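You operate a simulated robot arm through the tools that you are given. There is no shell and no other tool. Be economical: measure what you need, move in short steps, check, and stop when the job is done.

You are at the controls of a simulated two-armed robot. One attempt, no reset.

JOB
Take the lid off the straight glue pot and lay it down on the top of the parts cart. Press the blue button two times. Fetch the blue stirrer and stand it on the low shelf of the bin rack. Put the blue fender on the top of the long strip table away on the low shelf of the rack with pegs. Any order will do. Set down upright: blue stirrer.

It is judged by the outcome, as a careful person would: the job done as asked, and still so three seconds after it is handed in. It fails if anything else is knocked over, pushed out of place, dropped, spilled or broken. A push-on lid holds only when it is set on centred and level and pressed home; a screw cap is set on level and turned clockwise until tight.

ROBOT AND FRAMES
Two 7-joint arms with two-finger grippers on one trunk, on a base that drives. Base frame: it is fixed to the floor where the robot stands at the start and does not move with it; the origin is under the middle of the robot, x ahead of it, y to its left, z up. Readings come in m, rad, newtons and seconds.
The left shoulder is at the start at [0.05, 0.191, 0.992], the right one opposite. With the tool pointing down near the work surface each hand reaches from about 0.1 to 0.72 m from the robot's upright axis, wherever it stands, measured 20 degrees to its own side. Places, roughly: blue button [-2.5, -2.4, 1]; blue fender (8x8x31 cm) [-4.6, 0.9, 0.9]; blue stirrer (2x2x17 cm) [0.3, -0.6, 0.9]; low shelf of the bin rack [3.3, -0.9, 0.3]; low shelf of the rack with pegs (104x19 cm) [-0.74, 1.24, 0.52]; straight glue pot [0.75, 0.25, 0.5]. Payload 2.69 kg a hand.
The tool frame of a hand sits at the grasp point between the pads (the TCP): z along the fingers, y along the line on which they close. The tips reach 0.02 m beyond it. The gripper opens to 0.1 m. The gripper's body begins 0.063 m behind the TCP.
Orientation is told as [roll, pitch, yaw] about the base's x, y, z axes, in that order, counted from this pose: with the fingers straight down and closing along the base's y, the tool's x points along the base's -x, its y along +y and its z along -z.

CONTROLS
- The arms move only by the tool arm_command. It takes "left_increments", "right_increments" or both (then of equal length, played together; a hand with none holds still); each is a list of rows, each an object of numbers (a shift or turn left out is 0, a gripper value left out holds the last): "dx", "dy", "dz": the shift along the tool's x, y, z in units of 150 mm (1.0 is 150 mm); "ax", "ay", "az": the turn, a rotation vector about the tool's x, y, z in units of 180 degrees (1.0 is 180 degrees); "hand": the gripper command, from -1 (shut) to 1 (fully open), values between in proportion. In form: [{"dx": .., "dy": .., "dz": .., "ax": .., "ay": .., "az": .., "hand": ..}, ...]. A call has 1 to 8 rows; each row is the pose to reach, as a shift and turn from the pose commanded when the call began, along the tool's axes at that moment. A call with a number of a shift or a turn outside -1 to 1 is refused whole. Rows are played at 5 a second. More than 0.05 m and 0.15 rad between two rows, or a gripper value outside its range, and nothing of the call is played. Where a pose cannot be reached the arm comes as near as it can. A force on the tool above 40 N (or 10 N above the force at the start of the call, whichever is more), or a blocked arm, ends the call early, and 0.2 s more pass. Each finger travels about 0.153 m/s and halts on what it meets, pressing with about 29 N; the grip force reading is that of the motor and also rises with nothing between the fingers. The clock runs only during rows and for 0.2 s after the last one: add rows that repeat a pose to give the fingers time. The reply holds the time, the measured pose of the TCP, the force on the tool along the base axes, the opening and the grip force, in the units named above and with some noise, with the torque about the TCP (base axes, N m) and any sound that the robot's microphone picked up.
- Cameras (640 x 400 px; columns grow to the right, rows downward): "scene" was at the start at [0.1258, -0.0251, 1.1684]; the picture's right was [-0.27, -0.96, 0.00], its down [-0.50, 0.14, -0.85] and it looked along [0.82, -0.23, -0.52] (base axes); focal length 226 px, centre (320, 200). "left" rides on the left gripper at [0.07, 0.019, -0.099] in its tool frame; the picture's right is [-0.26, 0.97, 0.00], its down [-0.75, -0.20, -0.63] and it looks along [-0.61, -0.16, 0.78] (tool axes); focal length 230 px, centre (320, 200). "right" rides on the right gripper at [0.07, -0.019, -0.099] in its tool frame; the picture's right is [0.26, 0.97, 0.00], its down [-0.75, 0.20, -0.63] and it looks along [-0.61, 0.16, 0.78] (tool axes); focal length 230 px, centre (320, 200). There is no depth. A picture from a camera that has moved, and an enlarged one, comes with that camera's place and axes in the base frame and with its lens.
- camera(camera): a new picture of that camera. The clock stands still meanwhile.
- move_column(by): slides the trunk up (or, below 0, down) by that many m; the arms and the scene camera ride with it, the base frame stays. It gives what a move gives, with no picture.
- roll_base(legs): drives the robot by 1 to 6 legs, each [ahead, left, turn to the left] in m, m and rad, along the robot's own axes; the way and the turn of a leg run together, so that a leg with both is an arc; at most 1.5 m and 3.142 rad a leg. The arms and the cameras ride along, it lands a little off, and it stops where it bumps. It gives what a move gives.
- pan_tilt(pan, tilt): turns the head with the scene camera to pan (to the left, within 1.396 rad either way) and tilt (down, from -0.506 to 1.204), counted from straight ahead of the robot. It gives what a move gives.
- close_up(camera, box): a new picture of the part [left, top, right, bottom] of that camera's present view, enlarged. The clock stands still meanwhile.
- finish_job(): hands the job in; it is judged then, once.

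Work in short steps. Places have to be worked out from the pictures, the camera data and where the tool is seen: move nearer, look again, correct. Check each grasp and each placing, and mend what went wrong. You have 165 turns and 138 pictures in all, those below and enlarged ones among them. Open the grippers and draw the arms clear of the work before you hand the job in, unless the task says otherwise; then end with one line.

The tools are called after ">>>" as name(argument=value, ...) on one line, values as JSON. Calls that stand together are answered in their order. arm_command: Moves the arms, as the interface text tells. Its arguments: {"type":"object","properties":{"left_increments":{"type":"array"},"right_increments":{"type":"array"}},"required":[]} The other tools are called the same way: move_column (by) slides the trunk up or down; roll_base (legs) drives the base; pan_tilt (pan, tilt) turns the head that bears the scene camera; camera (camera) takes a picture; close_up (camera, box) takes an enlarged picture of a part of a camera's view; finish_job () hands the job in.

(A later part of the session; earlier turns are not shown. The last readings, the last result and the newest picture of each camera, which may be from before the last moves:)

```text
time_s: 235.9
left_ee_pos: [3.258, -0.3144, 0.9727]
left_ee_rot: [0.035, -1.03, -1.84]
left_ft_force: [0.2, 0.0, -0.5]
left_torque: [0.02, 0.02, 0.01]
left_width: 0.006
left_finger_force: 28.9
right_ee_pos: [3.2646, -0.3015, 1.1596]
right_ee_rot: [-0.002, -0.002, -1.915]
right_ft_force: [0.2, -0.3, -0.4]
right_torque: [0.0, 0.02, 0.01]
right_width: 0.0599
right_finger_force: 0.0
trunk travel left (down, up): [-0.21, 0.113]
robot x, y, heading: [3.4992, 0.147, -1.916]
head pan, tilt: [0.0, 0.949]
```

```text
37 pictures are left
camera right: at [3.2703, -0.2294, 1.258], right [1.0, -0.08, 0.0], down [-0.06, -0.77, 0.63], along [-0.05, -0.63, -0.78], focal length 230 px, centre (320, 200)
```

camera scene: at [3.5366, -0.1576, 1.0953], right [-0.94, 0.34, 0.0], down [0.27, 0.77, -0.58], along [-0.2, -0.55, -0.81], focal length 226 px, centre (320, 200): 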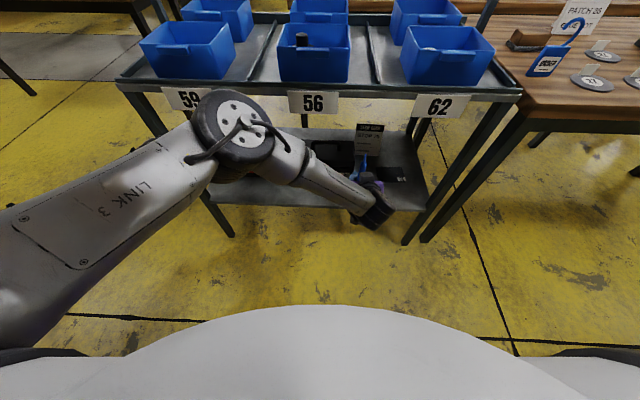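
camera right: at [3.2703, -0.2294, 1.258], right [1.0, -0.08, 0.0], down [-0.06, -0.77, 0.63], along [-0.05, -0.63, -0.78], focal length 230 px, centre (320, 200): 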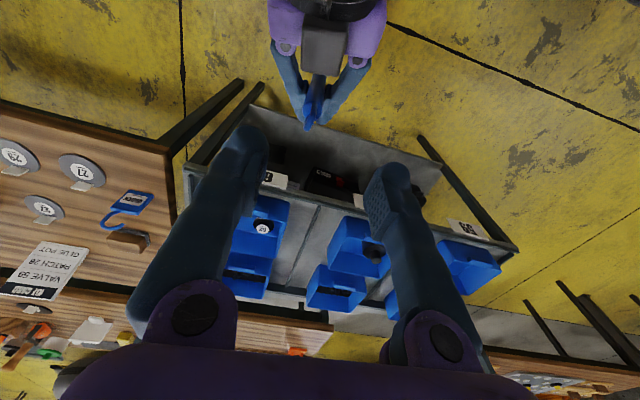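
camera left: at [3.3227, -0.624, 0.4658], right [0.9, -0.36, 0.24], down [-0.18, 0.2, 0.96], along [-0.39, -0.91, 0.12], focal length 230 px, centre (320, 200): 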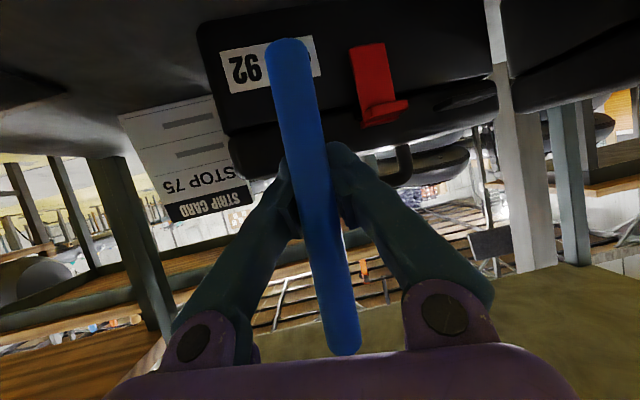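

>>> arm_command(right_increments=[{"dy": -0.06}, {"dy": -0.06, "dz": 0.2}, {"dy": -0.06, "dz": 0.4}, {"dy": -0.06, "dz": 0.55}, {"dy": -0.06, "dz": 0.68}])

>>> camera(camera="right")

```text
time_s: 237.1
left_ee_pos: [3.2567, -0.3135, 0.9714]
left_ee_rot: [0.036, -1.029, -1.839]
left_ft_force: [0.6, -0.1, -1.1]
left_torque: [-0.03, -0.04, 0.01]
left_width: 0.0061
left_finger_force: 29.3
right_ee_pos: [3.2558, -0.2991, 1.0569]
right_ee_rot: [-0.002, 0.0, -1.912]
right_ft_force: [-0.4, 1.0, 0.4]
right_torque: [-0.01, -0.01, 0.02]
right_width: 0.0601
right_finger_force: 0.2
trunk travel left (down, up): [-0.21, 0.113]
robot x, y, heading: [3.4976, 0.1464, -1.914]
head pan, tilt: [0.0, 0.949]
```

```text
36 pictures are left
camera right: at [3.2617, -0.2271, 1.1554], right [1.0, -0.08, 0.0], down [-0.06, -0.77, 0.63], along [-0.05, -0.63, -0.78], focal length 230 px, centre (320, 200)
```

right: 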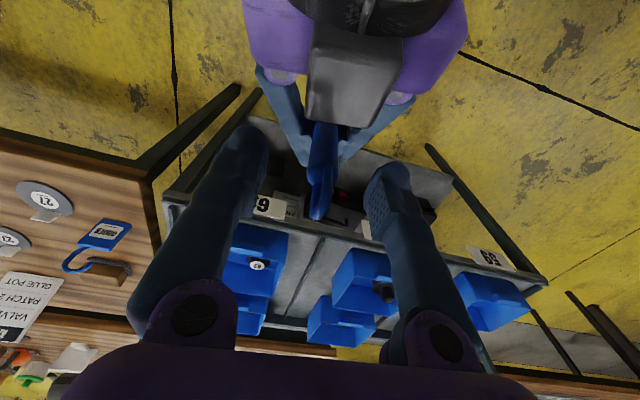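

Aligned on the loop. Close right, then open left and back it off.

>>> arm_command(right_increments=[{"hand": -1}, {"hand": -1}, {"hand": -1}, {"hand": -1}])

>>> arm_command(left_increments=[{"hand": 0}, {"hand": 0}, {"dz": -0.1}, {"dz": -0.3}, {"dz": -0.5}, {"dz": -0.7}])

>>> camera(camera="left")

```text
time_s: 238.1
left_ee_pos: [3.2556, -0.3147, 0.9717]
left_ee_rot: [0.035, -1.03, -1.837]
left_ft_force: [0.1, -0.9, 1.1]
left_torque: [-0.01, 0.02, 0.01]
left_width: 0.0061
left_finger_force: 28.6
right_ee_pos: [3.2562, -0.2994, 1.0565]
right_ee_rot: [0.0, 0.001, -1.913]
right_ft_force: [0.5, 0.8, -1.3]
right_torque: [0.01, -0.07, -0.02]
right_width: 0.0156
right_finger_force: 28.8
trunk travel left (down, up): [-0.21, 0.113]
robot x, y, heading: [3.4947, 0.1461, -1.916]
head pan, tilt: [0.0, 0.949]
```

```text
time_s: 239.5
left_ee_pos: [3.2764, -0.2259, 1.0262]
left_ee_rot: [0.038, -1.03, -1.839]
left_ft_force: [-1.0, 0.1, -0.1]
left_torque: [-0.03, -0.04, 0.01]
left_width: 0.0501
left_finger_force: 0.0
right_ee_pos: [3.2556, -0.2994, 1.0571]
right_ee_rot: [-0.002, -0.003, -1.912]
right_ft_force: [-0.3, 0.3, -0.3]
right_torque: [-0.03, 0.0, 0.02]
right_width: 0.0153
right_finger_force: 29.2
trunk travel left (down, up): [-0.21, 0.113]
robot x, y, heading: [3.4966, 0.1431, -1.912]
head pan, tilt: [0.0, 0.949]
```

```text
35 pictures are left
camera left: at [3.3241, -0.1117, 1.0169], right [0.9, -0.35, 0.24], down [-0.18, 0.2, 0.96], along [-0.39, -0.91, 0.12], focal length 230 px, centre (320, 200)
```

left: 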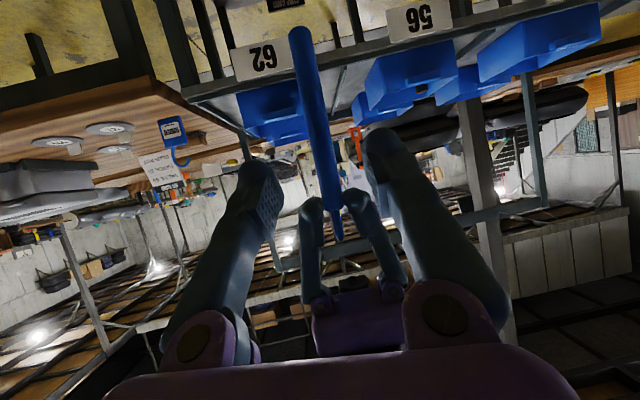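

Right hand holds the stirrer (tilt ≈2°, correctable). Move the left hand clear, lower trunk and right hand in front of the rack.

>>> arm_command(left_increments=[{"dz": -0.1, "dy": 0.2}, {"dz": -0.2, "dy": 0.4}, {"dz": -0.3, "dy": 0.65}, {"dz": -0.3, "dy": 0.9}, {"dz": -0.3, "dy": 1.0}])

>>> arm_command(left_increments=[{"dy": 0.05, "ay": 0.045}, {"dy": 0.1, "ay": 0.09}, {"dy": 0.15, "ay": 0.135}, {"dy": 0.2, "ay": 0.18}, {"dy": 0.25, "ay": 0.225}, {"dy": 0.3, "ay": 0.27}, {"dy": 0.35, "ay": 0.315}, {"dy": 0.4, "ay": 0.325}], right_increments=[{"ax": 0.0105}, {"ax": 0.0105}, {"ax": 0.0105}, {"ax": 0.0105}, {"ax": 0.0105}, {"ax": 0.0105}, {"ax": 0.0105}, {"ax": 0.0105}])

>>> roll_base(legs=[[0, 0.15, 0]])

>>> move_column(by=-0.21)

>>> arm_command(right_increments=[{"dz": 0.25}, {"dz": 0.5}, {"dz": 0.75}, {"dz": 1.0}])

>>> arm_command(right_increments=[{"dz": 0.25}, {"dz": 0.5}, {"dz": 0.75}, {"dz": 1.0}, {"dz": 1.0}])

>>> camera(camera="scene")

```text
time_s: 240.7
left_ee_pos: [3.4327, -0.2231, 1.0514]
left_ee_rot: [0.034, -1.029, -1.841]
left_ft_force: [-0.6, -0.3, -0.2]
left_torque: [0.01, 0.01, 0.02]
left_width: 0.0498
left_finger_force: 0.1
right_ee_pos: [3.2567, -0.2987, 1.0571]
right_ee_rot: [-0.001, 0.0, -1.915]
right_ft_force: [-0.4, 0.7, 0.0]
right_torque: [-0.03, -0.03, 0.0]
right_width: 0.0152
right_finger_force: 29.1
trunk travel left (down, up): [-0.21, 0.113]
robot x, y, heading: [3.4951, 0.1438, -1.909]
head pan, tilt: [0.0, 0.949]
```

```text
time_s: 242.5
left_ee_pos: [3.4914, -0.2372, 1.053]
left_ee_rot: [0.019, -0.007, -1.811]
left_ft_force: [-0.2, 0.8, 0.4]
left_torque: [-0.02, 0.02, -0.04]
left_width: 0.05
left_finger_force: 0.1
right_ee_pos: [3.2557, -0.2988, 1.0557]
right_ee_rot: [-0.036, -0.002, -1.914]
right_ft_force: [0.0, -0.6, -0.3]
right_torque: [0.02, 0.04, -0.02]
right_width: 0.0149
right_finger_force: 29.6
trunk travel left (down, up): [-0.21, 0.113]
robot x, y, heading: [3.4988, 0.1453, -1.918]
head pan, tilt: [0.0, 0.949]
```

```text
time_s: 244.5
left_ee_pos: [3.6313, -0.2884, 1.0524]
left_ee_rot: [0.017, -0.01, -1.808]
left_ft_force: [-0.3, 1.1, 0.1]
left_torque: [0.0, 0.02, -0.02]
left_width: 0.0502
left_finger_force: 0.0
right_ee_pos: [3.3966, -0.3485, 1.0574]
right_ee_rot: [-0.035, 0.001, -1.915]
right_ft_force: [0.0, 0.5, 0.1]
right_torque: [0.0, 0.02, 0.01]
right_width: 0.0149
right_finger_force: 29.5
trunk travel left (down, up): [-0.21, 0.113]
robot x, y, heading: [3.64, 0.0917, -1.911]
head pan, tilt: [0.0, 0.949]
```

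```text
time_s: 246.7
left_ee_pos: [3.6324, -0.2878, 0.8427]
left_ee_rot: [0.019, -0.01, -1.808]
left_ft_force: [0.0, 0.0, 0.6]
left_torque: [0.02, 0.01, 0.03]
left_width: 0.0497
left_finger_force: 0.0
right_ee_pos: [3.3988, -0.3496, 0.8479]
right_ee_rot: [-0.035, 0.001, -1.914]
right_ft_force: [0.5, 1.0, -0.2]
right_torque: [0.0, 0.02, -0.01]
right_width: 0.0153
right_finger_force: 28.9
trunk travel left (down, up): [0.0, 0.323]
robot x, y, heading: [3.639, 0.0904, -1.911]
head pan, tilt: [0.0, 0.949]
```

```text
time_s: 247.7
left_ee_pos: [3.6329, -0.2886, 0.8434]
left_ee_rot: [0.02, -0.007, -1.808]
left_ft_force: [0.0, 0.3, 0.6]
left_torque: [-0.03, -0.01, -0.01]
left_width: 0.05
left_finger_force: 0.1
right_ee_pos: [3.3939, -0.3479, 0.697]
right_ee_rot: [-0.035, 0.001, -1.914]
right_ft_force: [-0.4, 0.3, 0.4]
right_torque: [0.03, 0.0, -0.01]
right_width: 0.0157
right_finger_force: 29.0
trunk travel left (down, up): [0.0, 0.323]
robot x, y, heading: [3.6342, 0.0949, -1.914]
head pan, tilt: [0.0, 0.949]
```

```text
time_s: 248.9
left_ee_pos: [3.6315, -0.2883, 0.8434]
left_ee_rot: [0.018, -0.008, -1.807]
left_ft_force: [-0.1, -0.1, 0.1]
left_torque: [-0.01, 0.0, 0.01]
left_width: 0.05
left_finger_force: 0.1
right_ee_pos: [3.3895, -0.3469, 0.5471]
right_ee_rot: [-0.036, 0.0, -1.914]
right_ft_force: [-0.3, 0.3, 0.7]
right_torque: [0.01, 0.03, 0.01]
right_width: 0.0154
right_finger_force: 28.8
trunk travel left (down, up): [0.0, 0.323]
robot x, y, heading: [3.6373, 0.0923, -1.911]
head pan, tilt: [0.0, 0.949]
```

```text
34 pictures are left
camera scene: at [3.5999, -0.0135, 1.0853], right [-0.94, 0.34, 0.0], down [0.27, 0.77, -0.58], along [-0.2, -0.55, -0.81], focal length 226 px, centre (320, 200)
```

scene: 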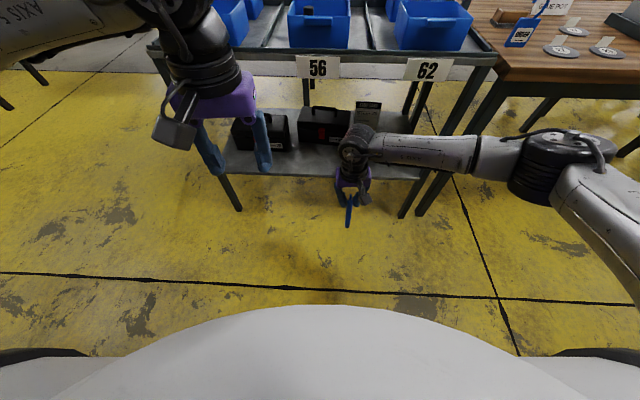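

Extend the right hand forward ~9 cm (so the elbow stays outside the rack), lower a bit, and raise the left hand; then check reach.

>>> arm_command(left_increments=[{"dz": -0.25}, {"dz": -0.5}, {"dz": -0.75}, {"dz": -1.0}, {"dz": -1.0}], right_increments=[{"dx": -0.15, "dz": 0.1}, {"dx": -0.3, "dz": 0.2}, {"dx": -0.45, "dz": 0.3}, {"dx": -0.6, "dz": 0.4}, {"dx": -0.6, "dz": 0.4}])

>>> camera(camera="right")

```text
time_s: 250.1
left_ee_pos: [3.6292, -0.2888, 0.9938]
left_ee_rot: [0.018, -0.009, -1.808]
left_ft_force: [0.3, -0.1, 0.2]
left_torque: [0.0, -0.04, -0.01]
left_width: 0.0502
left_finger_force: 0.1
right_ee_pos: [3.355, -0.4297, 0.4877]
right_ee_rot: [-0.034, 0.001, -1.913]
right_ft_force: [-0.6, 0.4, -0.5]
right_torque: [0.0, 0.04, -0.02]
right_width: 0.0152
right_finger_force: 29.9
trunk travel left (down, up): [0.0, 0.323]
robot x, y, heading: [3.6403, 0.0922, -1.913]
head pan, tilt: [0.0, 0.949]
```

```text
33 pictures are left
camera right: at [3.3645, -0.3591, 0.5865], right [1.0, -0.08, -0.03], down [-0.04, -0.78, 0.62], along [-0.08, -0.62, -0.78], focal length 230 px, centre (320, 200)
```

right: 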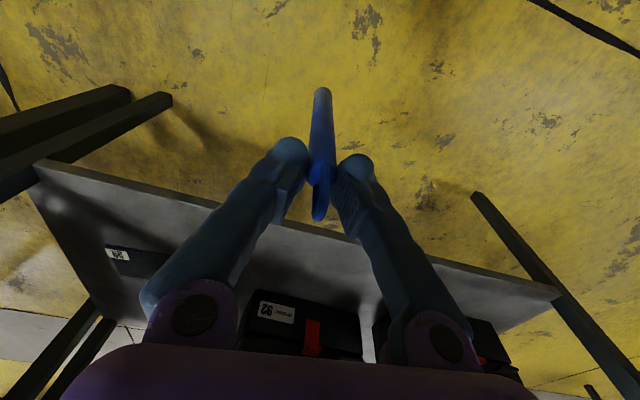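

Clear view of the low shelf; edge measured. Drive right 0.085 and ahead 0.30 so the stirrer is ~7 cm inside the shelf.

>>> roll_base(legs=[[0, -0.085, 0], [0.3, 0, 0]])

>>> camera(camera="right")

>>> camera(camera="scene")

```text
time_s: 253.0
left_ee_pos: [3.454, -0.513, 0.9941]
left_ee_rot: [0.017, -0.007, -1.817]
left_ft_force: [0.4, 0.5, 0.3]
left_torque: [-0.01, 0.0, 0.01]
left_width: 0.0501
left_finger_force: 0.1
right_ee_pos: [3.1916, -0.6324, 0.463]
right_ee_rot: [-0.036, 0.045, -1.903]
right_ft_force: [-0.1, 0.1, -1.3]
right_torque: [-0.03, -0.01, -0.03]
right_width: 0.0158
right_finger_force: 29.1
trunk travel left (down, up): [0.0, 0.323]
robot x, y, heading: [3.4678, -0.1284, -1.921]
head pan, tilt: [0.0, 0.949]
stopped in leg 2: the force on the tool passed its limit at 79 N (the readings are from after the stop); the commanded pose is now the measured one
```

```text
32 pictures are left
camera right: at [3.1988, -0.5656, 0.5655], right [1.0, -0.07, -0.02], down [-0.04, -0.81, 0.59], along [-0.06, -0.58, -0.81], focal length 230 px, centre (320, 200)
```

right: 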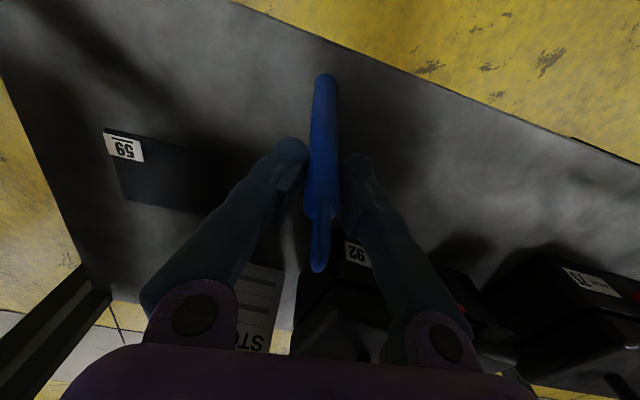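

```text
31 pictures are left
camera scene: at [3.4271, -0.2389, 1.0856], right [-0.94, 0.34, 0.0], down [0.28, 0.76, -0.58], along [-0.2, -0.55, -0.81], focal length 226 px, centre (320, 200)
```

scene: 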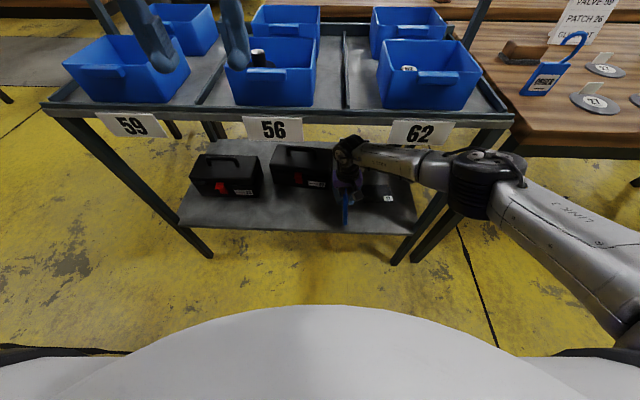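

The stirrer bottom seems to have caught the shelf (shelf is higher than assumed) and pivoted ~20° in the grip. Raise slightly, back out 0.15 m, and inspect.

>>> arm_command(right_increments=[{"dz": -0.08}, {"dz": -0.15}])

>>> roll_base(legs=[[-0.2, 0, 0]])

>>> camera(camera="right")

>>> close_up(camera="scene", box=[240, 80, 440, 260])

```text
time_s: 253.6
left_ee_pos: [3.4523, -0.517, 0.9896]
left_ee_rot: [0.019, -0.006, -1.816]
left_ft_force: [-0.2, -0.4, -0.2]
left_torque: [-0.01, -0.02, 0.02]
left_width: 0.0501
left_finger_force: 0.0
right_ee_pos: [3.2003, -0.6215, 0.4659]
right_ee_rot: [-0.042, 0.079, -1.894]
right_ft_force: [-0.4, 0.4, -0.4]
right_torque: [0.01, -0.01, 0.02]
right_width: 0.0155
right_finger_force: 29.0
trunk travel left (down, up): [0.0, 0.323]
robot x, y, heading: [3.4678, -0.1335, -1.919]
head pan, tilt: [0.0, 0.949]
```

```text
time_s: 255.2
left_ee_pos: [3.5219, -0.328, 0.9936]
left_ee_rot: [0.018, -0.009, -1.817]
left_ft_force: [0.4, 0.5, 0.0]
left_torque: [0.02, 0.01, -0.02]
left_width: 0.0501
left_finger_force: 0.0
right_ee_pos: [3.2616, -0.4469, 0.4858]
right_ee_rot: [-0.037, 0.045, -1.904]
right_ft_force: [-0.7, -0.2, -0.8]
right_torque: [0.02, 0.01, 0.06]
right_width: 0.0157
right_finger_force: 28.9
trunk travel left (down, up): [0.0, 0.323]
robot x, y, heading: [3.5359, 0.0553, -1.92]
head pan, tilt: [0.0, 0.949]
```

```text
30 pictures are left
camera right: at [3.2672, -0.3813, 0.5875], right [1.0, -0.07, -0.03], down [-0.04, -0.81, 0.59], along [-0.06, -0.58, -0.81], focal length 230 px, centre (320, 200)
```

right: 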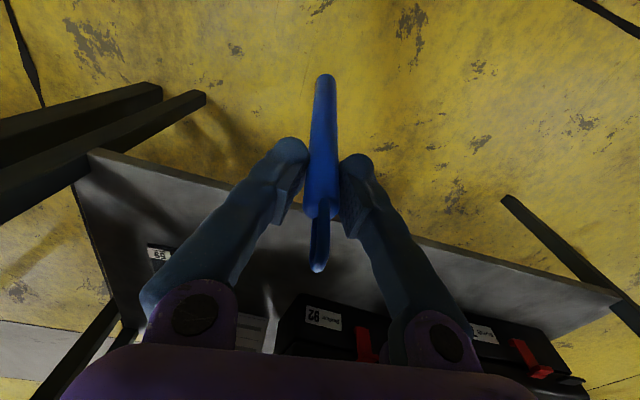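

```text
2.22 times, centred on (340, 170) of scene
camera zoom: at [3.4948, -0.0533, 1.0854], right [-0.94, 0.34, 0.0], down [0.28, 0.76, -0.58], along [-0.2, -0.55, -0.81], focal length 502 px, centre (276, 267)
```

zoom: 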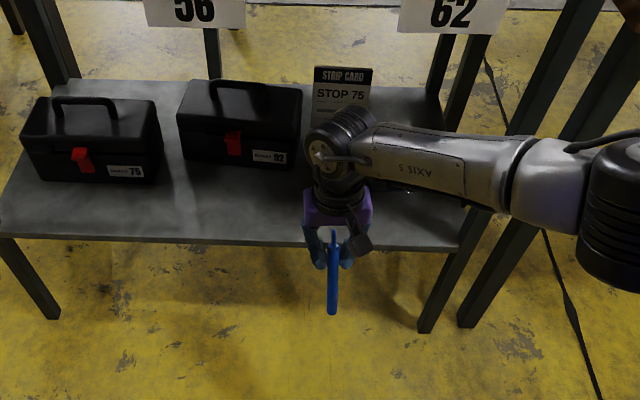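

Triangulating the “59” tablet gives the shelf top at z≈0.34, so the bottom had caught the edge. The stirrer now tilts ~16° in the grip; pitching the hand forward 16° makes it vertical and also moves the wrist out from under the deck. Do that and check.

>>> arm_command(right_increments=[{"ay": -0.03}, {"ay": -0.06}, {"ay": -0.089}, {"ay": -0.089}])

>>> camera(camera="right")

>>> close_up(camera="scene", box=[240, 80, 440, 260])

```text
time_s: 256.2
left_ee_pos: [3.5208, -0.3274, 0.9934]
left_ee_rot: [0.017, -0.008, -1.815]
left_ft_force: [-0.5, -0.1, 0.3]
left_torque: [0.01, 0.01, -0.01]
left_width: 0.05
left_finger_force: 0.1
right_ee_pos: [3.2592, -0.4476, 0.4851]
right_ee_rot: [-0.038, -0.236, -1.894]
right_ft_force: [-0.9, 0.0, -0.1]
right_torque: [-0.01, 0.03, 0.07]
right_width: 0.0154
right_finger_force: 29.0
trunk travel left (down, up): [0.0, 0.323]
robot x, y, heading: [3.5352, 0.0523, -1.918]
head pan, tilt: [0.0, 0.949]
```

```text
28 pictures are left
camera right: at [3.2749, -0.3566, 0.5653], right [0.99, -0.08, -0.1], down [0.03, -0.63, 0.78], along [-0.12, -0.78, -0.62], focal length 230 px, centre (320, 200)
```

right: 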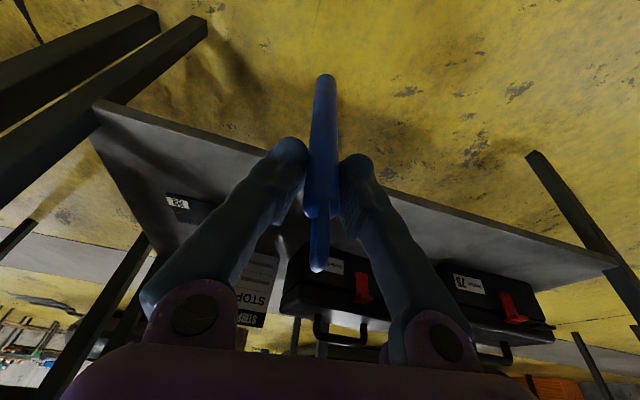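

```text
2.22 times, centred on (340, 170) of scene
camera zoom: at [3.4948, -0.0534, 1.0853], right [-0.94, 0.34, 0.0], down [0.28, 0.76, -0.58], along [-0.2, -0.55, -0.81], focal length 502 px, centre (276, 267)
```

zoom: 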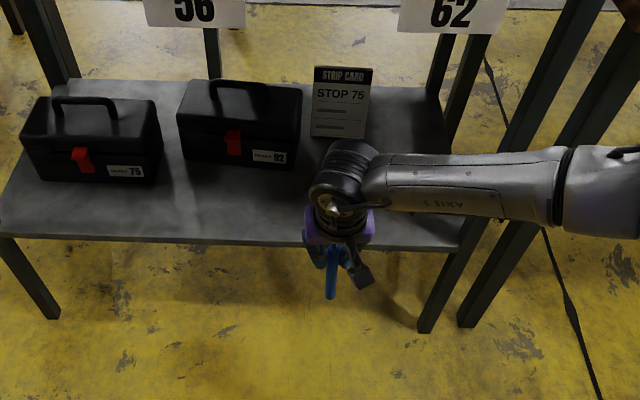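

Fore-aft is now vertical; laterally the bottom is ~7 mm to the right (3.4°). Correct roll and drive ahead 0.17 m.

>>> arm_command(right_increments=[{"ax": -0.01}, {"ax": -0.0188}, {"ax": -0.0188}])

>>> roll_base(legs=[[0.17, 0, 0]])

>>> camera(camera="right")

```text
time_s: 257.0
left_ee_pos: [3.5217, -0.3278, 0.9938]
left_ee_rot: [0.018, -0.007, -1.818]
left_ft_force: [0.1, -0.1, -0.2]
left_torque: [0.03, 0.01, 0.0]
left_width: 0.05
left_finger_force: 0.0
right_ee_pos: [3.2591, -0.4476, 0.4853]
right_ee_rot: [0.021, -0.234, -1.894]
right_ft_force: [0.8, 0.4, 0.1]
right_torque: [0.01, 0.0, 0.0]
right_width: 0.0154
right_finger_force: 29.1
trunk travel left (down, up): [0.0, 0.323]
robot x, y, heading: [3.5356, 0.0573, -1.917]
head pan, tilt: [0.0, 0.949]
```

```text
time_s: 258.5
left_ee_pos: [3.4629, -0.4851, 0.9947]
left_ee_rot: [0.018, -0.009, -1.817]
left_ft_force: [0.5, 0.0, -0.2]
left_torque: [0.03, 0.01, -0.02]
left_width: 0.0499
left_finger_force: 0.1
right_ee_pos: [3.2016, -0.6055, 0.4841]
right_ee_rot: [0.019, -0.235, -1.893]
right_ft_force: [0.2, 0.0, 0.4]
right_torque: [-0.01, -0.02, -0.03]
right_width: 0.0156
right_finger_force: 29.0
trunk travel left (down, up): [0.0, 0.323]
robot x, y, heading: [3.479, -0.1011, -1.924]
head pan, tilt: [0.0, 0.949]
```

```text
26 pictures are left
camera right: at [3.211, -0.513, 0.5642], right [1.0, -0.06, -0.04], down [-0.01, -0.61, 0.79], along [-0.08, -0.79, -0.61], focal length 230 px, centre (320, 200)
```

right: 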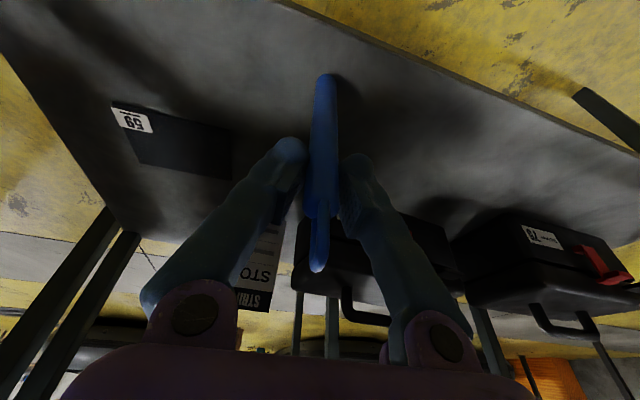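

About 3.5 cm inside the edge, clear of everything. Lower gently to contact.

>>> arm_command(right_increments=[{"dz": 0.04, "dx": 0.01}, {"dz": 0.078, "dx": 0.019}, {"dz": 0.09, "dx": 0.022}])

>>> arm_command(right_increments=[{"dz": 0.013, "dx": 0.003}, {"dz": 0.026, "dx": 0.006}])

```text
time_s: 259.3
left_ee_pos: [3.4641, -0.4851, 0.9942]
left_ee_rot: [0.017, -0.009, -1.816]
left_ft_force: [-0.3, -0.8, -0.1]
left_torque: [0.01, 0.01, 0.02]
left_width: 0.0498
left_finger_force: 0.1
right_ee_pos: [3.2015, -0.6053, 0.4718]
right_ee_rot: [0.019, -0.235, -1.894]
right_ft_force: [-0.5, 0.2, -0.3]
right_torque: [0.03, 0.0, 0.04]
right_width: 0.0158
right_finger_force: 29.1
trunk travel left (down, up): [0.0, 0.323]
robot x, y, heading: [3.4783, -0.0996, -1.923]
head pan, tilt: [0.0, 0.949]
```

```text
time_s: 259.9
left_ee_pos: [3.4635, -0.4854, 0.9936]
left_ee_rot: [0.017, -0.009, -1.816]
left_ft_force: [0.0, 0.0, -0.2]
left_torque: [0.01, 0.01, 0.01]
left_width: 0.0498
left_finger_force: 0.1
right_ee_pos: [3.203, -0.606, 0.4663]
right_ee_rot: [0.02, -0.233, -1.894]
right_ft_force: [0.4, 0.2, 0.8]
right_torque: [0.01, -0.01, 0.03]
right_width: 0.0155
right_finger_force: 28.7
trunk travel left (down, up): [0.0, 0.323]
robot x, y, heading: [3.4768, -0.098, -1.923]
head pan, tilt: [0.0, 0.949]
```

No contact yet; keep lowering in small steps, stopping when force rises.

>>> arm_command(right_increments=[{"dz": 0.013, "dx": 0.003}, {"dz": 0.026, "dx": 0.006}])

>>> arm_command(right_increments=[{"dz": 0.013, "dx": 0.003}, {"dz": 0.026, "dx": 0.006}])

>>> camera(camera="right")

```text
time_s: 260.5
left_ee_pos: [3.4633, -0.4848, 0.9937]
left_ee_rot: [0.018, -0.011, -1.818]
left_ft_force: [0.1, 0.7, 0.7]
left_torque: [0.0, 0.02, 0.0]
left_width: 0.0498
left_finger_force: 0.0
right_ee_pos: [3.2017, -0.6064, 0.4636]
right_ee_rot: [0.019, -0.235, -1.893]
right_ft_force: [-0.4, 1.5, 1.1]
right_torque: [0.06, 0.03, 0.01]
right_width: 0.0156
right_finger_force: 28.8
trunk travel left (down, up): [0.0, 0.323]
robot x, y, heading: [3.4777, -0.1054, -1.925]
head pan, tilt: [0.0, 0.949]
```

```text
time_s: 261.1
left_ee_pos: [3.4649, -0.4832, 0.9951]
left_ee_rot: [0.015, -0.012, -1.817]
left_ft_force: [0.4, 0.2, 0.2]
left_torque: [0.03, 0.02, -0.02]
left_width: 0.0502
left_finger_force: 0.1
right_ee_pos: [3.2027, -0.6065, 0.463]
right_ee_rot: [0.022, -0.238, -1.894]
right_ft_force: [2.0, 5.1, 22.8]
right_torque: [0.62, -0.2, 0.0]
right_width: 0.0152
right_finger_force: 29.0
trunk travel left (down, up): [0.0, 0.323]
robot x, y, heading: [3.4765, -0.0999, -1.92]
head pan, tilt: [0.0, 0.949]
```

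```text
25 pictures are left
camera right: at [3.2124, -0.5137, 0.5415], right [1.0, -0.06, -0.04], down [-0.01, -0.61, 0.79], along [-0.08, -0.79, -0.61], focal length 230 px, centre (320, 200)
```

right: 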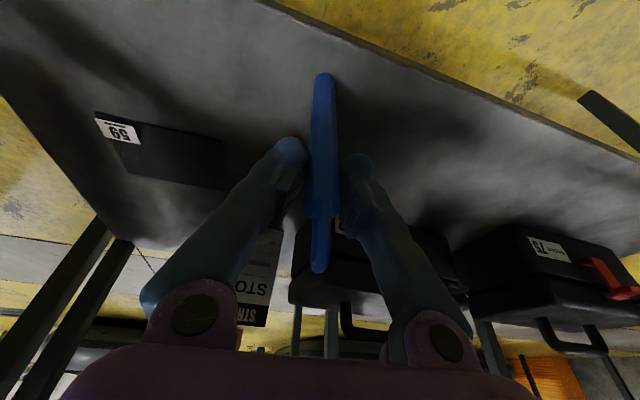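

Firm contact and vertical. Relax 1 mm, open, and back straight out horizontally.

>>> arm_command(right_increments=[{"dz": -0.008, "dx": -0.002}, {"dz": -0.008, "dx": -0.002, "hand": 0.0}, {"dz": -0.008, "dx": -0.002, "hand": 0.2}, {"dz": -0.008, "dx": -0.002, "hand": 0.2}])

>>> camera(camera="right")

```text
time_s: 262.1
left_ee_pos: [3.4642, -0.485, 0.993]
left_ee_rot: [0.018, -0.008, -1.817]
left_ft_force: [0.3, -0.4, 0.6]
left_torque: [0.01, 0.05, 0.0]
left_width: 0.0502
left_finger_force: 0.0
right_ee_pos: [3.202, -0.6052, 0.4591]
right_ee_rot: [0.018, -0.234, -1.894]
right_ft_force: [-0.3, 0.1, -0.3]
right_torque: [0.01, 0.0, -0.04]
right_width: 0.0599
right_finger_force: 0.0
trunk travel left (down, up): [0.0, 0.323]
robot x, y, heading: [3.4766, -0.1047, -1.917]
head pan, tilt: [0.0, 0.949]
```

```text
24 pictures are left
camera right: at [3.2113, -0.5127, 0.5396], right [1.0, -0.06, -0.04], down [-0.01, -0.61, 0.79], along [-0.08, -0.79, -0.61], focal length 230 px, centre (320, 200)
```

right: 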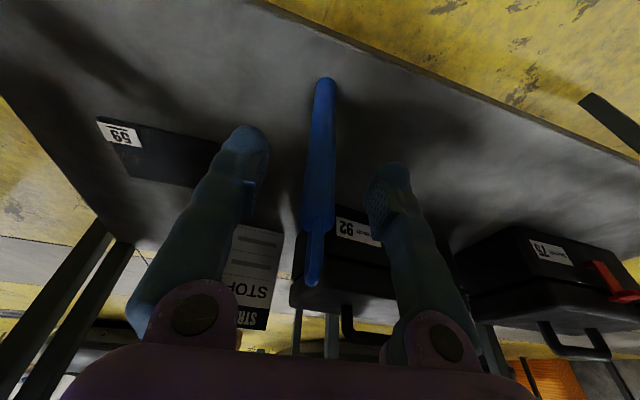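

It stands on its own. Withdraw the hand horizontally.

>>> arm_command(right_increments=[{"dx": 0.12, "dz": -0.028}, {"dx": 0.3, "dz": -0.07}, {"dx": 0.5, "dz": -0.12}, {"dx": 0.75, "dz": -0.18}, {"dx": 0.97, "dz": -0.233}])

>>> roll_base(legs=[[-0.3, 0, 0]])

>>> camera(camera="scene")

```text
time_s: 263.3
left_ee_pos: [3.4633, -0.4848, 0.9941]
left_ee_rot: [0.017, -0.011, -1.817]
left_ft_force: [0.0, -0.2, -0.6]
left_torque: [-0.01, 0.02, 0.02]
left_width: 0.05
left_finger_force: 0.0
right_ee_pos: [3.2491, -0.4629, 0.4616]
right_ee_rot: [0.02, -0.234, -1.894]
right_ft_force: [-0.8, 0.5, -0.8]
right_torque: [0.0, 0.01, 0.0]
right_width: 0.0599
right_finger_force: 0.0
trunk travel left (down, up): [0.0, 0.323]
robot x, y, heading: [3.4777, -0.1074, -1.922]
head pan, tilt: [0.0, 0.949]
```

```text
time_s: 265.3
left_ee_pos: [3.5663, -0.2022, 0.9941]
left_ee_rot: [0.018, -0.008, -1.816]
left_ft_force: [0.6, 0.1, 0.1]
left_torque: [0.01, 0.01, -0.03]
left_width: 0.05
left_finger_force: 0.1
right_ee_pos: [3.3515, -0.1813, 0.4606]
right_ee_rot: [0.02, -0.235, -1.895]
right_ft_force: [0.1, -0.1, -0.5]
right_torque: [-0.01, 0.03, 0.02]
right_width: 0.0601
right_finger_force: 0.0
trunk travel left (down, up): [0.0, 0.323]
robot x, y, heading: [3.5792, 0.1771, -1.923]
head pan, tilt: [0.0, 0.949]
```

```text
23 pictures are left
camera scene: at [3.5398, 0.0699, 1.0853], right [-0.94, 0.34, 0.0], down [0.28, 0.76, -0.58], along [-0.2, -0.55, -0.81], focal length 226 px, centre (320, 200)
```

scene: 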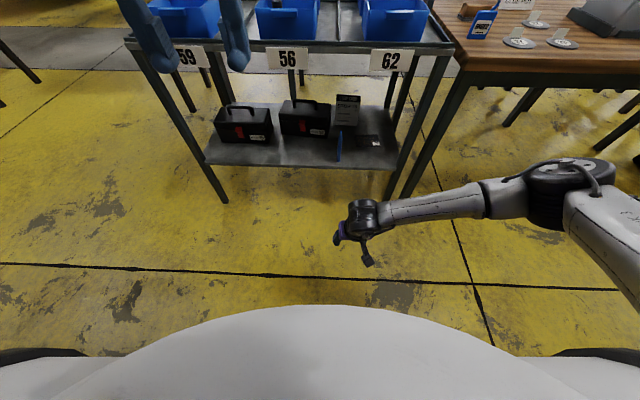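

Stirrer is standing on the low shelf. Raise the trunk, re-level the right hand and drive back toward the start area.

>>> move_column(by=0.25)

>>> arm_command(right_increments=[{"dz": -0.2, "ay": 0.02}, {"dz": -0.4, "ay": 0.04}, {"dz": -0.6, "ay": 0.06}, {"dz": -0.8, "ay": 0.075}, {"dz": -1.0, "ay": 0.075}])

>>> arm_command(right_increments=[{"dz": -0.25}, {"dz": -0.5}, {"dz": -0.75}, {"dz": -1.0}])

>>> roll_base(legs=[[0, 0, 1.55], [-1.2, 0, 0], [-1.2, 0, 0], [-1.0, 0, 0], [0, 0, 0.37]])

>>> roll_base(legs=[[-0.42, -0.35, 0], [0, -0.75, 0]])

```text
time_s: 267.9
left_ee_pos: [3.5673, -0.2028, 1.2425]
left_ee_rot: [0.018, -0.009, -1.817]
left_ft_force: [-1.5, 0.3, -0.3]
left_torque: [0.01, -0.01, 0.03]
left_width: 0.0499
left_finger_force: 0.0
right_ee_pos: [3.352, -0.1826, 0.7112]
right_ee_rot: [0.02, -0.233, -1.894]
right_ft_force: [-0.2, -0.3, -0.4]
right_torque: [-0.01, -0.04, 0.02]
right_width: 0.06
right_finger_force: 0.1
trunk travel left (down, up): [-0.25, 0.073]
robot x, y, heading: [3.5792, 0.1755, -1.917]
head pan, tilt: [0.0, 0.949]
```

```text
time_s: 269.1
left_ee_pos: [3.567, -0.2039, 1.2442]
left_ee_rot: [0.018, -0.01, -1.816]
left_ft_force: [0.4, 0.0, 0.9]
left_torque: [-0.06, 0.01, 0.01]
left_width: 0.0499
left_finger_force: 0.0
right_ee_pos: [3.3589, -0.1477, 0.857]
right_ee_rot: [0.018, 0.005, -1.889]
right_ft_force: [-0.2, -0.1, -0.6]
right_torque: [0.0, -0.01, -0.05]
right_width: 0.0598
right_finger_force: 0.2
trunk travel left (down, up): [-0.25, 0.073]
robot x, y, heading: [3.5789, 0.1781, -1.922]
head pan, tilt: [0.0, 0.949]
```

```text
time_s: 270.1
left_ee_pos: [3.5669, -0.2039, 1.243]
left_ee_rot: [0.018, -0.01, -1.817]
left_ft_force: [0.3, -0.4, -0.1]
left_torque: [0.01, -0.01, 0.0]
left_width: 0.0499
left_finger_force: 0.0
right_ee_pos: [3.3561, -0.1487, 1.0062]
right_ee_rot: [0.019, 0.003, -1.888]
right_ft_force: [-0.6, 0.0, 0.0]
right_torque: [0.01, 0.01, 0.02]
right_width: 0.0602
right_finger_force: 0.1
trunk travel left (down, up): [-0.25, 0.073]
robot x, y, heading: [3.5765, 0.1769, -1.922]
head pan, tilt: [0.0, 0.949]
```

```text
time_s: 291.5
left_ee_pos: [0.7748, 1.497, 1.2437]
left_ee_rot: [0.017, -0.009, 0.121]
left_ft_force: [0.0, 0.1, -1.1]
left_torque: [-0.02, -0.01, -0.03]
left_width: 0.0501
left_finger_force: 0.1
right_ee_pos: [0.7967, 1.2804, 1.0064]
right_ee_rot: [0.02, 0.003, 0.051]
right_ft_force: [-0.5, 0.2, 0.5]
right_torque: [0.0, 0.01, 0.05]
right_width: 0.06
right_finger_force: 0.1
trunk travel left (down, up): [-0.25, 0.073]
robot x, y, heading: [0.4118, 1.367, 0.023]
head pan, tilt: [0.0, 0.949]
```

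```text
time_s: 301.7
left_ee_pos: [0.3743, 0.3917, 1.2429]
left_ee_rot: [0.017, -0.007, 0.122]
left_ft_force: [0.2, 0.3, 0.5]
left_torque: [0.0, -0.02, 0.01]
left_width: 0.0498
left_finger_force: 0.2
right_ee_pos: [0.3976, 0.1751, 1.0067]
right_ee_rot: [0.019, 0.002, 0.051]
right_ft_force: [0.6, 0.0, 0.5]
right_torque: [0.0, -0.01, 0.0]
right_width: 0.0599
right_finger_force: 0.1
trunk travel left (down, up): [-0.25, 0.073]
robot x, y, heading: [0.0148, 0.2671, 0.014]
head pan, tilt: [0.0, 0.949]
```

Turn to face west and survey (rack with pegs, strip table, button).

>>> roll_base(legs=[[0, 0, 3.1]])

>>> pan_tilt(pan=0.15, tilt=0.35)

>>> camera(camera="scene")

```text
time_s: 309.4
left_ee_pos: [-0.3507, 0.1575, 1.2435]
left_ee_rot: [0.017, -0.009, -3.071]
left_ft_force: [0.3, 0.4, 0.6]
left_torque: [-0.03, -0.02, 0.03]
left_width: 0.0498
left_finger_force: 0.1
right_ee_pos: [-0.3634, 0.3765, 1.0048]
right_ee_rot: [0.018, 0.003, 3.141]
right_ft_force: [-0.7, 0.3, -0.2]
right_torque: [0.01, -0.01, 0.0]
right_width: 0.06
right_finger_force: 0.1
trunk travel left (down, up): [-0.25, 0.073]
robot x, y, heading: [0.016, 0.2661, 3.11]
head pan, tilt: [0.0, 0.949]
```

```text
time_s: 310.4
left_ee_pos: [-0.3513, 0.16, 1.2447]
left_ee_rot: [0.018, -0.009, -3.07]
left_ft_force: [-0.5, -0.3, -0.6]
left_torque: [-0.01, 0.0, -0.01]
left_width: 0.05
left_finger_force: 0.2
right_ee_pos: [-0.3634, 0.3759, 1.007]
right_ee_rot: [0.019, 0.0, -3.141]
right_ft_force: [-0.4, -0.2, 0.0]
right_torque: [0.03, 0.03, 0.01]
right_width: 0.0599
right_finger_force: 0.1
trunk travel left (down, up): [-0.25, 0.073]
robot x, y, heading: [0.0188, 0.2668, 3.105]
head pan, tilt: [0.15, 0.351]
```

```text
22 pictures are left
camera scene: at [-0.1185, 0.2548, 1.3864], right [-0.12, 0.99, 0.0], down [0.34, 0.04, -0.94], along [-0.93, -0.11, -0.34], focal length 226 px, centre (320, 200)
```

scene: 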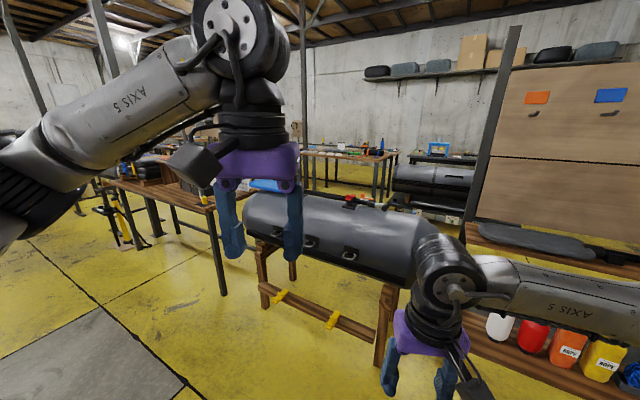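

The way west is past the tank's south side. Move to about (−0.43,−1.0), turn toward the button direction and look.

>>> roll_base(legs=[[0.35, 0.3, 0], [0.1, 1.0, 0], [0, 0, 0.87]])

>>> pan_tilt(pan=0, tilt=0.25)

>>> camera(camera="scene")

```text
time_s: 324.5
left_ee_pos: [-0.64, -1.3583, 1.2427]
left_ee_rot: [0.018, -0.008, -2.21]
left_ft_force: [-0.1, -0.2, -0.1]
left_torque: [0.01, 0.0, 0.0]
left_width: 0.05
left_finger_force: 0.1
right_ee_pos: [-0.8133, -1.2255, 1.0056]
right_ee_rot: [0.019, 0.002, -2.284]
right_ft_force: [-0.1, 0.4, 0.8]
right_torque: [0.01, 0.02, 0.02]
right_width: 0.06
right_finger_force: 0.1
trunk travel left (down, up): [-0.25, 0.073]
robot x, y, heading: [-0.4812, -1.0097, -2.311]
head pan, tilt: [0.15, 0.351]
```

```text
time_s: 325.2
left_ee_pos: [-0.6405, -1.3582, 1.2437]
left_ee_rot: [0.019, -0.009, -2.213]
left_ft_force: [0.0, 0.6, 0.1]
left_torque: [0.02, -0.01, 0.01]
left_width: 0.0498
left_finger_force: 0.1
right_ee_pos: [-0.813, -1.226, 1.0054]
right_ee_rot: [0.019, 0.002, -2.282]
right_ft_force: [0.0, 0.7, 1.1]
right_torque: [0.01, 0.03, 0.01]
right_width: 0.0599
right_finger_force: 0.0
trunk travel left (down, up): [-0.25, 0.073]
robot x, y, heading: [-0.4802, -1.0119, -2.315]
head pan, tilt: [0.0, 0.25]
```

```text
21 pictures are left
camera scene: at [-0.5741, -1.1106, 1.3959], right [-0.74, 0.68, 0.0], down [0.17, 0.18, -0.97], along [-0.66, -0.71, -0.25], focal length 226 px, centre (320, 200)
```

scene: 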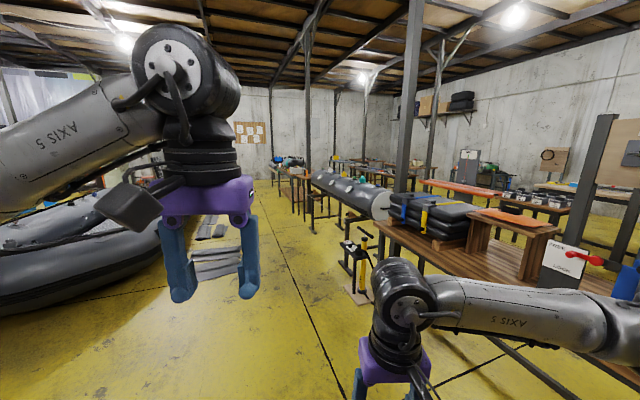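

>>> close_up(camera="scene", box=[330, 140, 510, 260])

```text
3.33 times, centred on (420, 200) of scene
camera zoom: at [-0.5741, -1.1106, 1.3959], right [-0.74, 0.68, 0.0], down [0.17, 0.18, -0.97], along [-0.66, -0.71, -0.25], focal length 754 px, centre (-13, 200)
```

zoom: 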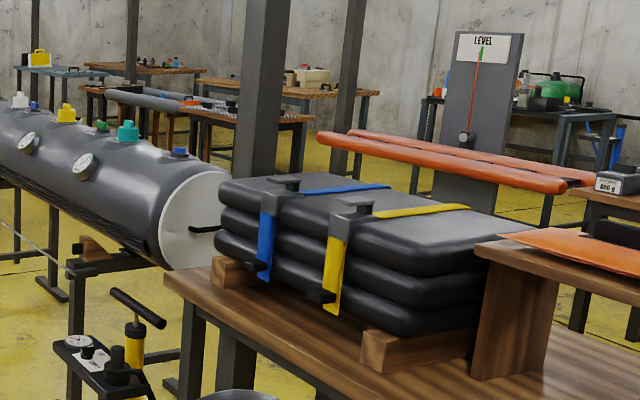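

The blue button is the blue cap-button atop the tank's near end, ≈(−2.4,−2.3,1.0). Drive around the pump to the tank's east side and face it.

>>> arm_command(right_increments=[{"dz": -0.25, "hand": -1}, {"dz": -0.5, "hand": -1}, {"dz": -0.75}, {"dz": -1.0}])

>>> roll_base(legs=[[0, 0, 0.18], [1.0, 0, 0], [1.0, 0, 0], [0, 0, -1.43]])

>>> pan_tilt(pan=0, tilt=0.5)

>>> camera(camera="scene")

```text
time_s: 326.2
left_ee_pos: [-0.6411, -1.3584, 1.2431]
left_ee_rot: [0.019, -0.01, -2.211]
left_ft_force: [-0.3, 0.3, -0.7]
left_torque: [-0.02, -0.02, 0.03]
left_width: 0.05
left_finger_force: 0.1
right_ee_pos: [-0.8154, -1.2245, 1.156]
right_ee_rot: [0.019, 0.0, -2.283]
right_ft_force: [0.3, 0.3, -0.7]
right_torque: [0.02, 0.0, -0.02]
right_width: 0.0001
right_finger_force: 28.6
trunk travel left (down, up): [-0.25, 0.073]
robot x, y, heading: [-0.4833, -1.0115, -2.312]
head pan, tilt: [0.0, 0.25]
```

```text
time_s: 340.4
left_ee_pos: [-1.9211, -2.6744, 1.2436]
left_ee_rot: [0.017, -0.008, 2.836]
left_ft_force: [0.3, 0.1, 0.5]
left_torque: [0.04, 0.03, -0.03]
left_width: 0.0499
left_finger_force: 0.1
right_ee_pos: [-1.8544, -2.4655, 1.1569]
right_ee_rot: [0.019, 0.003, 2.765]
right_ft_force: [-0.1, -0.3, -0.2]
right_torque: [-0.01, 0.01, 0.02]
right_width: 0.0
right_finger_force: 28.9
trunk travel left (down, up): [-0.25, 0.073]
robot x, y, heading: [-1.5419, -2.7093, 2.735]
head pan, tilt: [0.0, 0.25]
```

```text
time_s: 341.1
left_ee_pos: [-1.922, -2.6754, 1.2426]
left_ee_rot: [0.019, -0.008, 2.836]
left_ft_force: [-0.4, -0.3, 0.3]
left_torque: [-0.04, -0.03, 0.01]
left_width: 0.0496
left_finger_force: 0.1
right_ee_pos: [-1.8541, -2.4654, 1.1562]
right_ee_rot: [0.018, 0.001, 2.764]
right_ft_force: [-0.8, 0.0, 0.5]
right_torque: [0.0, 0.0, -0.01]
right_width: 0.0001
right_finger_force: 29.6
trunk travel left (down, up): [-0.25, 0.073]
robot x, y, heading: [-1.5422, -2.7098, 2.734]
head pan, tilt: [0.0, 0.499]
```

```text
19 pictures are left
camera scene: at [-1.6631, -2.6596, 1.3729], right [0.4, 0.92, 0.0], down [0.44, -0.19, -0.88], along [-0.81, 0.35, -0.48], focal length 226 px, centre (320, 200)
```

scene: 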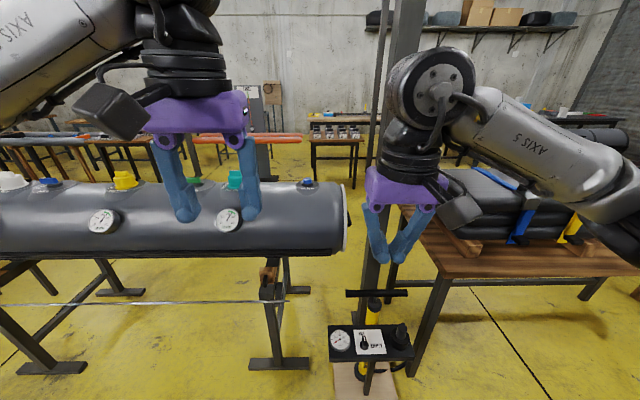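

>>> close_up(camera="scene", box=[0, 130, 360, 270])

```text
1.78 times, centred on (180, 200) of scene
camera zoom: at [-1.6631, -2.6596, 1.3729], right [0.4, 0.92, 0.0], down [0.44, -0.19, -0.88], along [-0.81, 0.35, -0.48], focal length 402 px, centre (569, 200)
```

zoom: 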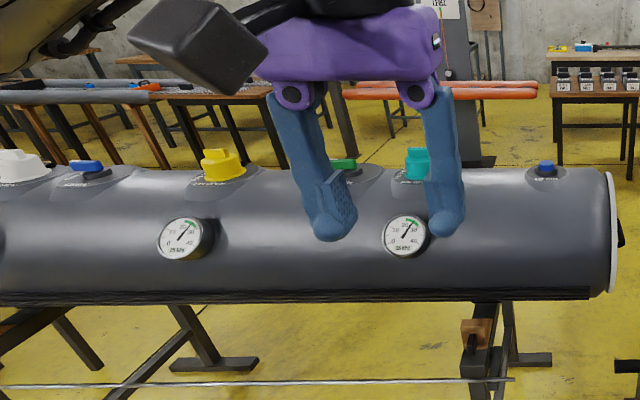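

The rightmost is the round blue button at ≈(−2.522,−2.351,0.972). Move left 0.35 and ahead 0.38 to bring it in reach between stand foot and pump.

>>> roll_base(legs=[[0, 0.35, 0], [0.38, 0, 0]])

```text
time_s: 346.8
left_ee_pos: [-2.4122, -2.8438, 1.2434]
left_ee_rot: [0.019, -0.009, 2.836]
left_ft_force: [-0.5, 0.1, -0.1]
left_torque: [-0.05, -0.02, 0.04]
left_width: 0.0499
left_finger_force: 0.0
right_ee_pos: [-2.3441, -2.6346, 1.1553]
right_ee_rot: [0.019, 0.002, 2.762]
right_ft_force: [0.9, 0.9, 0.0]
right_torque: [-0.03, -0.02, -0.03]
right_width: 0.0
right_finger_force: 29.2
trunk travel left (down, up): [-0.25, 0.073]
robot x, y, heading: [-2.03, -2.8789, 2.73]
head pan, tilt: [0.0, 0.499]
```

Move the closed right fingertips above the button.

>>> arm_command(right_increments=[{"dx": -0.22, "dy": -0.16, "hand": -1}, {"dx": -0.45, "dy": -0.33}, {"dx": -0.67, "dy": -0.5}, {"dx": -0.9, "dy": -0.66}])

>>> arm_command(right_increments=[{"dx": -0.22, "dy": -0.16}, {"dx": -0.45, "dy": -0.33}, {"dx": -0.67, "dy": -0.5}, {"dx": -0.9, "dy": -0.66}, {"dx": -0.9, "dy": -0.66}])

>>> camera(camera="right")

```text
time_s: 347.8
left_ee_pos: [-2.4122, -2.8428, 1.2425]
left_ee_rot: [0.018, -0.007, 2.834]
left_ft_force: [-0.6, 1.3, 0.0]
left_torque: [-0.02, 0.01, -0.04]
left_width: 0.0501
left_finger_force: 0.0
right_ee_pos: [-2.4329, -2.491, 1.1526]
right_ee_rot: [0.02, 0.0, 2.764]
right_ft_force: [-0.4, 0.0, 0.3]
right_torque: [-0.01, -0.02, 0.0]
right_width: 0.0002
right_finger_force: 28.5
trunk travel left (down, up): [-0.25, 0.073]
robot x, y, heading: [-2.032, -2.8786, 2.732]
head pan, tilt: [0.0, 0.499]
```

```text
time_s: 349.0
left_ee_pos: [-2.4102, -2.8431, 1.2441]
left_ee_rot: [0.018, -0.01, 2.834]
left_ft_force: [-0.4, 1.2, 0.0]
left_torque: [-0.01, 0.01, 0.01]
left_width: 0.05
left_finger_force: 0.1
right_ee_pos: [-2.5198, -2.3505, 1.1508]
right_ee_rot: [0.02, 0.0, 2.766]
right_ft_force: [-0.6, 0.3, 0.7]
right_torque: [0.0, 0.0, -0.01]
right_width: 0.0002
right_finger_force: 28.7
trunk travel left (down, up): [-0.25, 0.073]
robot x, y, heading: [-2.0311, -2.8805, 2.73]
head pan, tilt: [0.0, 0.499]
```

```text
17 pictures are left
camera right: at [-2.447, -2.3569, 1.2495], right [-0.12, -0.99, 0.02], down [-0.77, 0.1, 0.63], along [-0.63, 0.06, -0.77], focal length 230 px, centre (320, 200)
```

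right: 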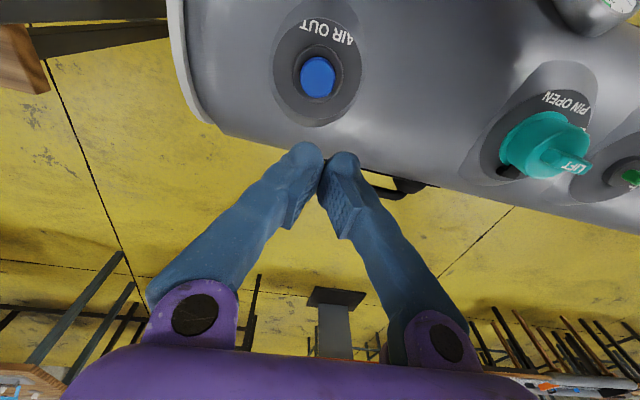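

Button is 2 cm toward the robot from the TCP axis. Correct and descend to just above it.

>>> arm_command(right_increments=[{"dx": 0.125, "dy": 0.0}, {"dx": 0.125, "dz": 0.25}, {"dx": 0.125, "dz": 0.5}, {"dx": 0.125, "dz": 0.75}, {"dx": 0.125, "dz": 0.87}])

>>> camera(camera="right")

```text
time_s: 350.2
left_ee_pos: [-2.4111, -2.844, 1.2429]
left_ee_rot: [0.018, -0.01, 2.835]
left_ft_force: [0.0, 0.0, -0.7]
left_torque: [0.0, 0.03, -0.02]
left_width: 0.0498
left_finger_force: 0.1
right_ee_pos: [-2.5036, -2.3598, 1.0214]
right_ee_rot: [0.019, 0.003, 2.763]
right_ft_force: [-0.3, -0.4, -0.5]
right_torque: [0.02, -0.02, -0.01]
right_width: 0.0001
right_finger_force: 29.3
trunk travel left (down, up): [-0.25, 0.073]
robot x, y, heading: [-2.0308, -2.879, 2.729]
head pan, tilt: [0.0, 0.499]
```

```text
16 pictures are left
camera right: at [-2.4318, -2.3658, 1.1195], right [-0.12, -0.99, 0.02], down [-0.77, 0.1, 0.63], along [-0.63, 0.06, -0.77], focal length 230 px, centre (320, 200)
```

right: 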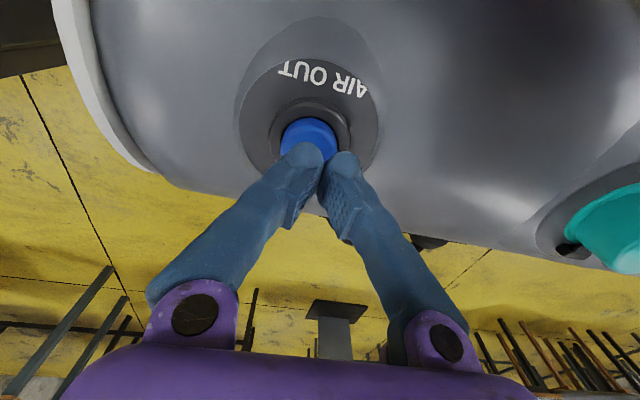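

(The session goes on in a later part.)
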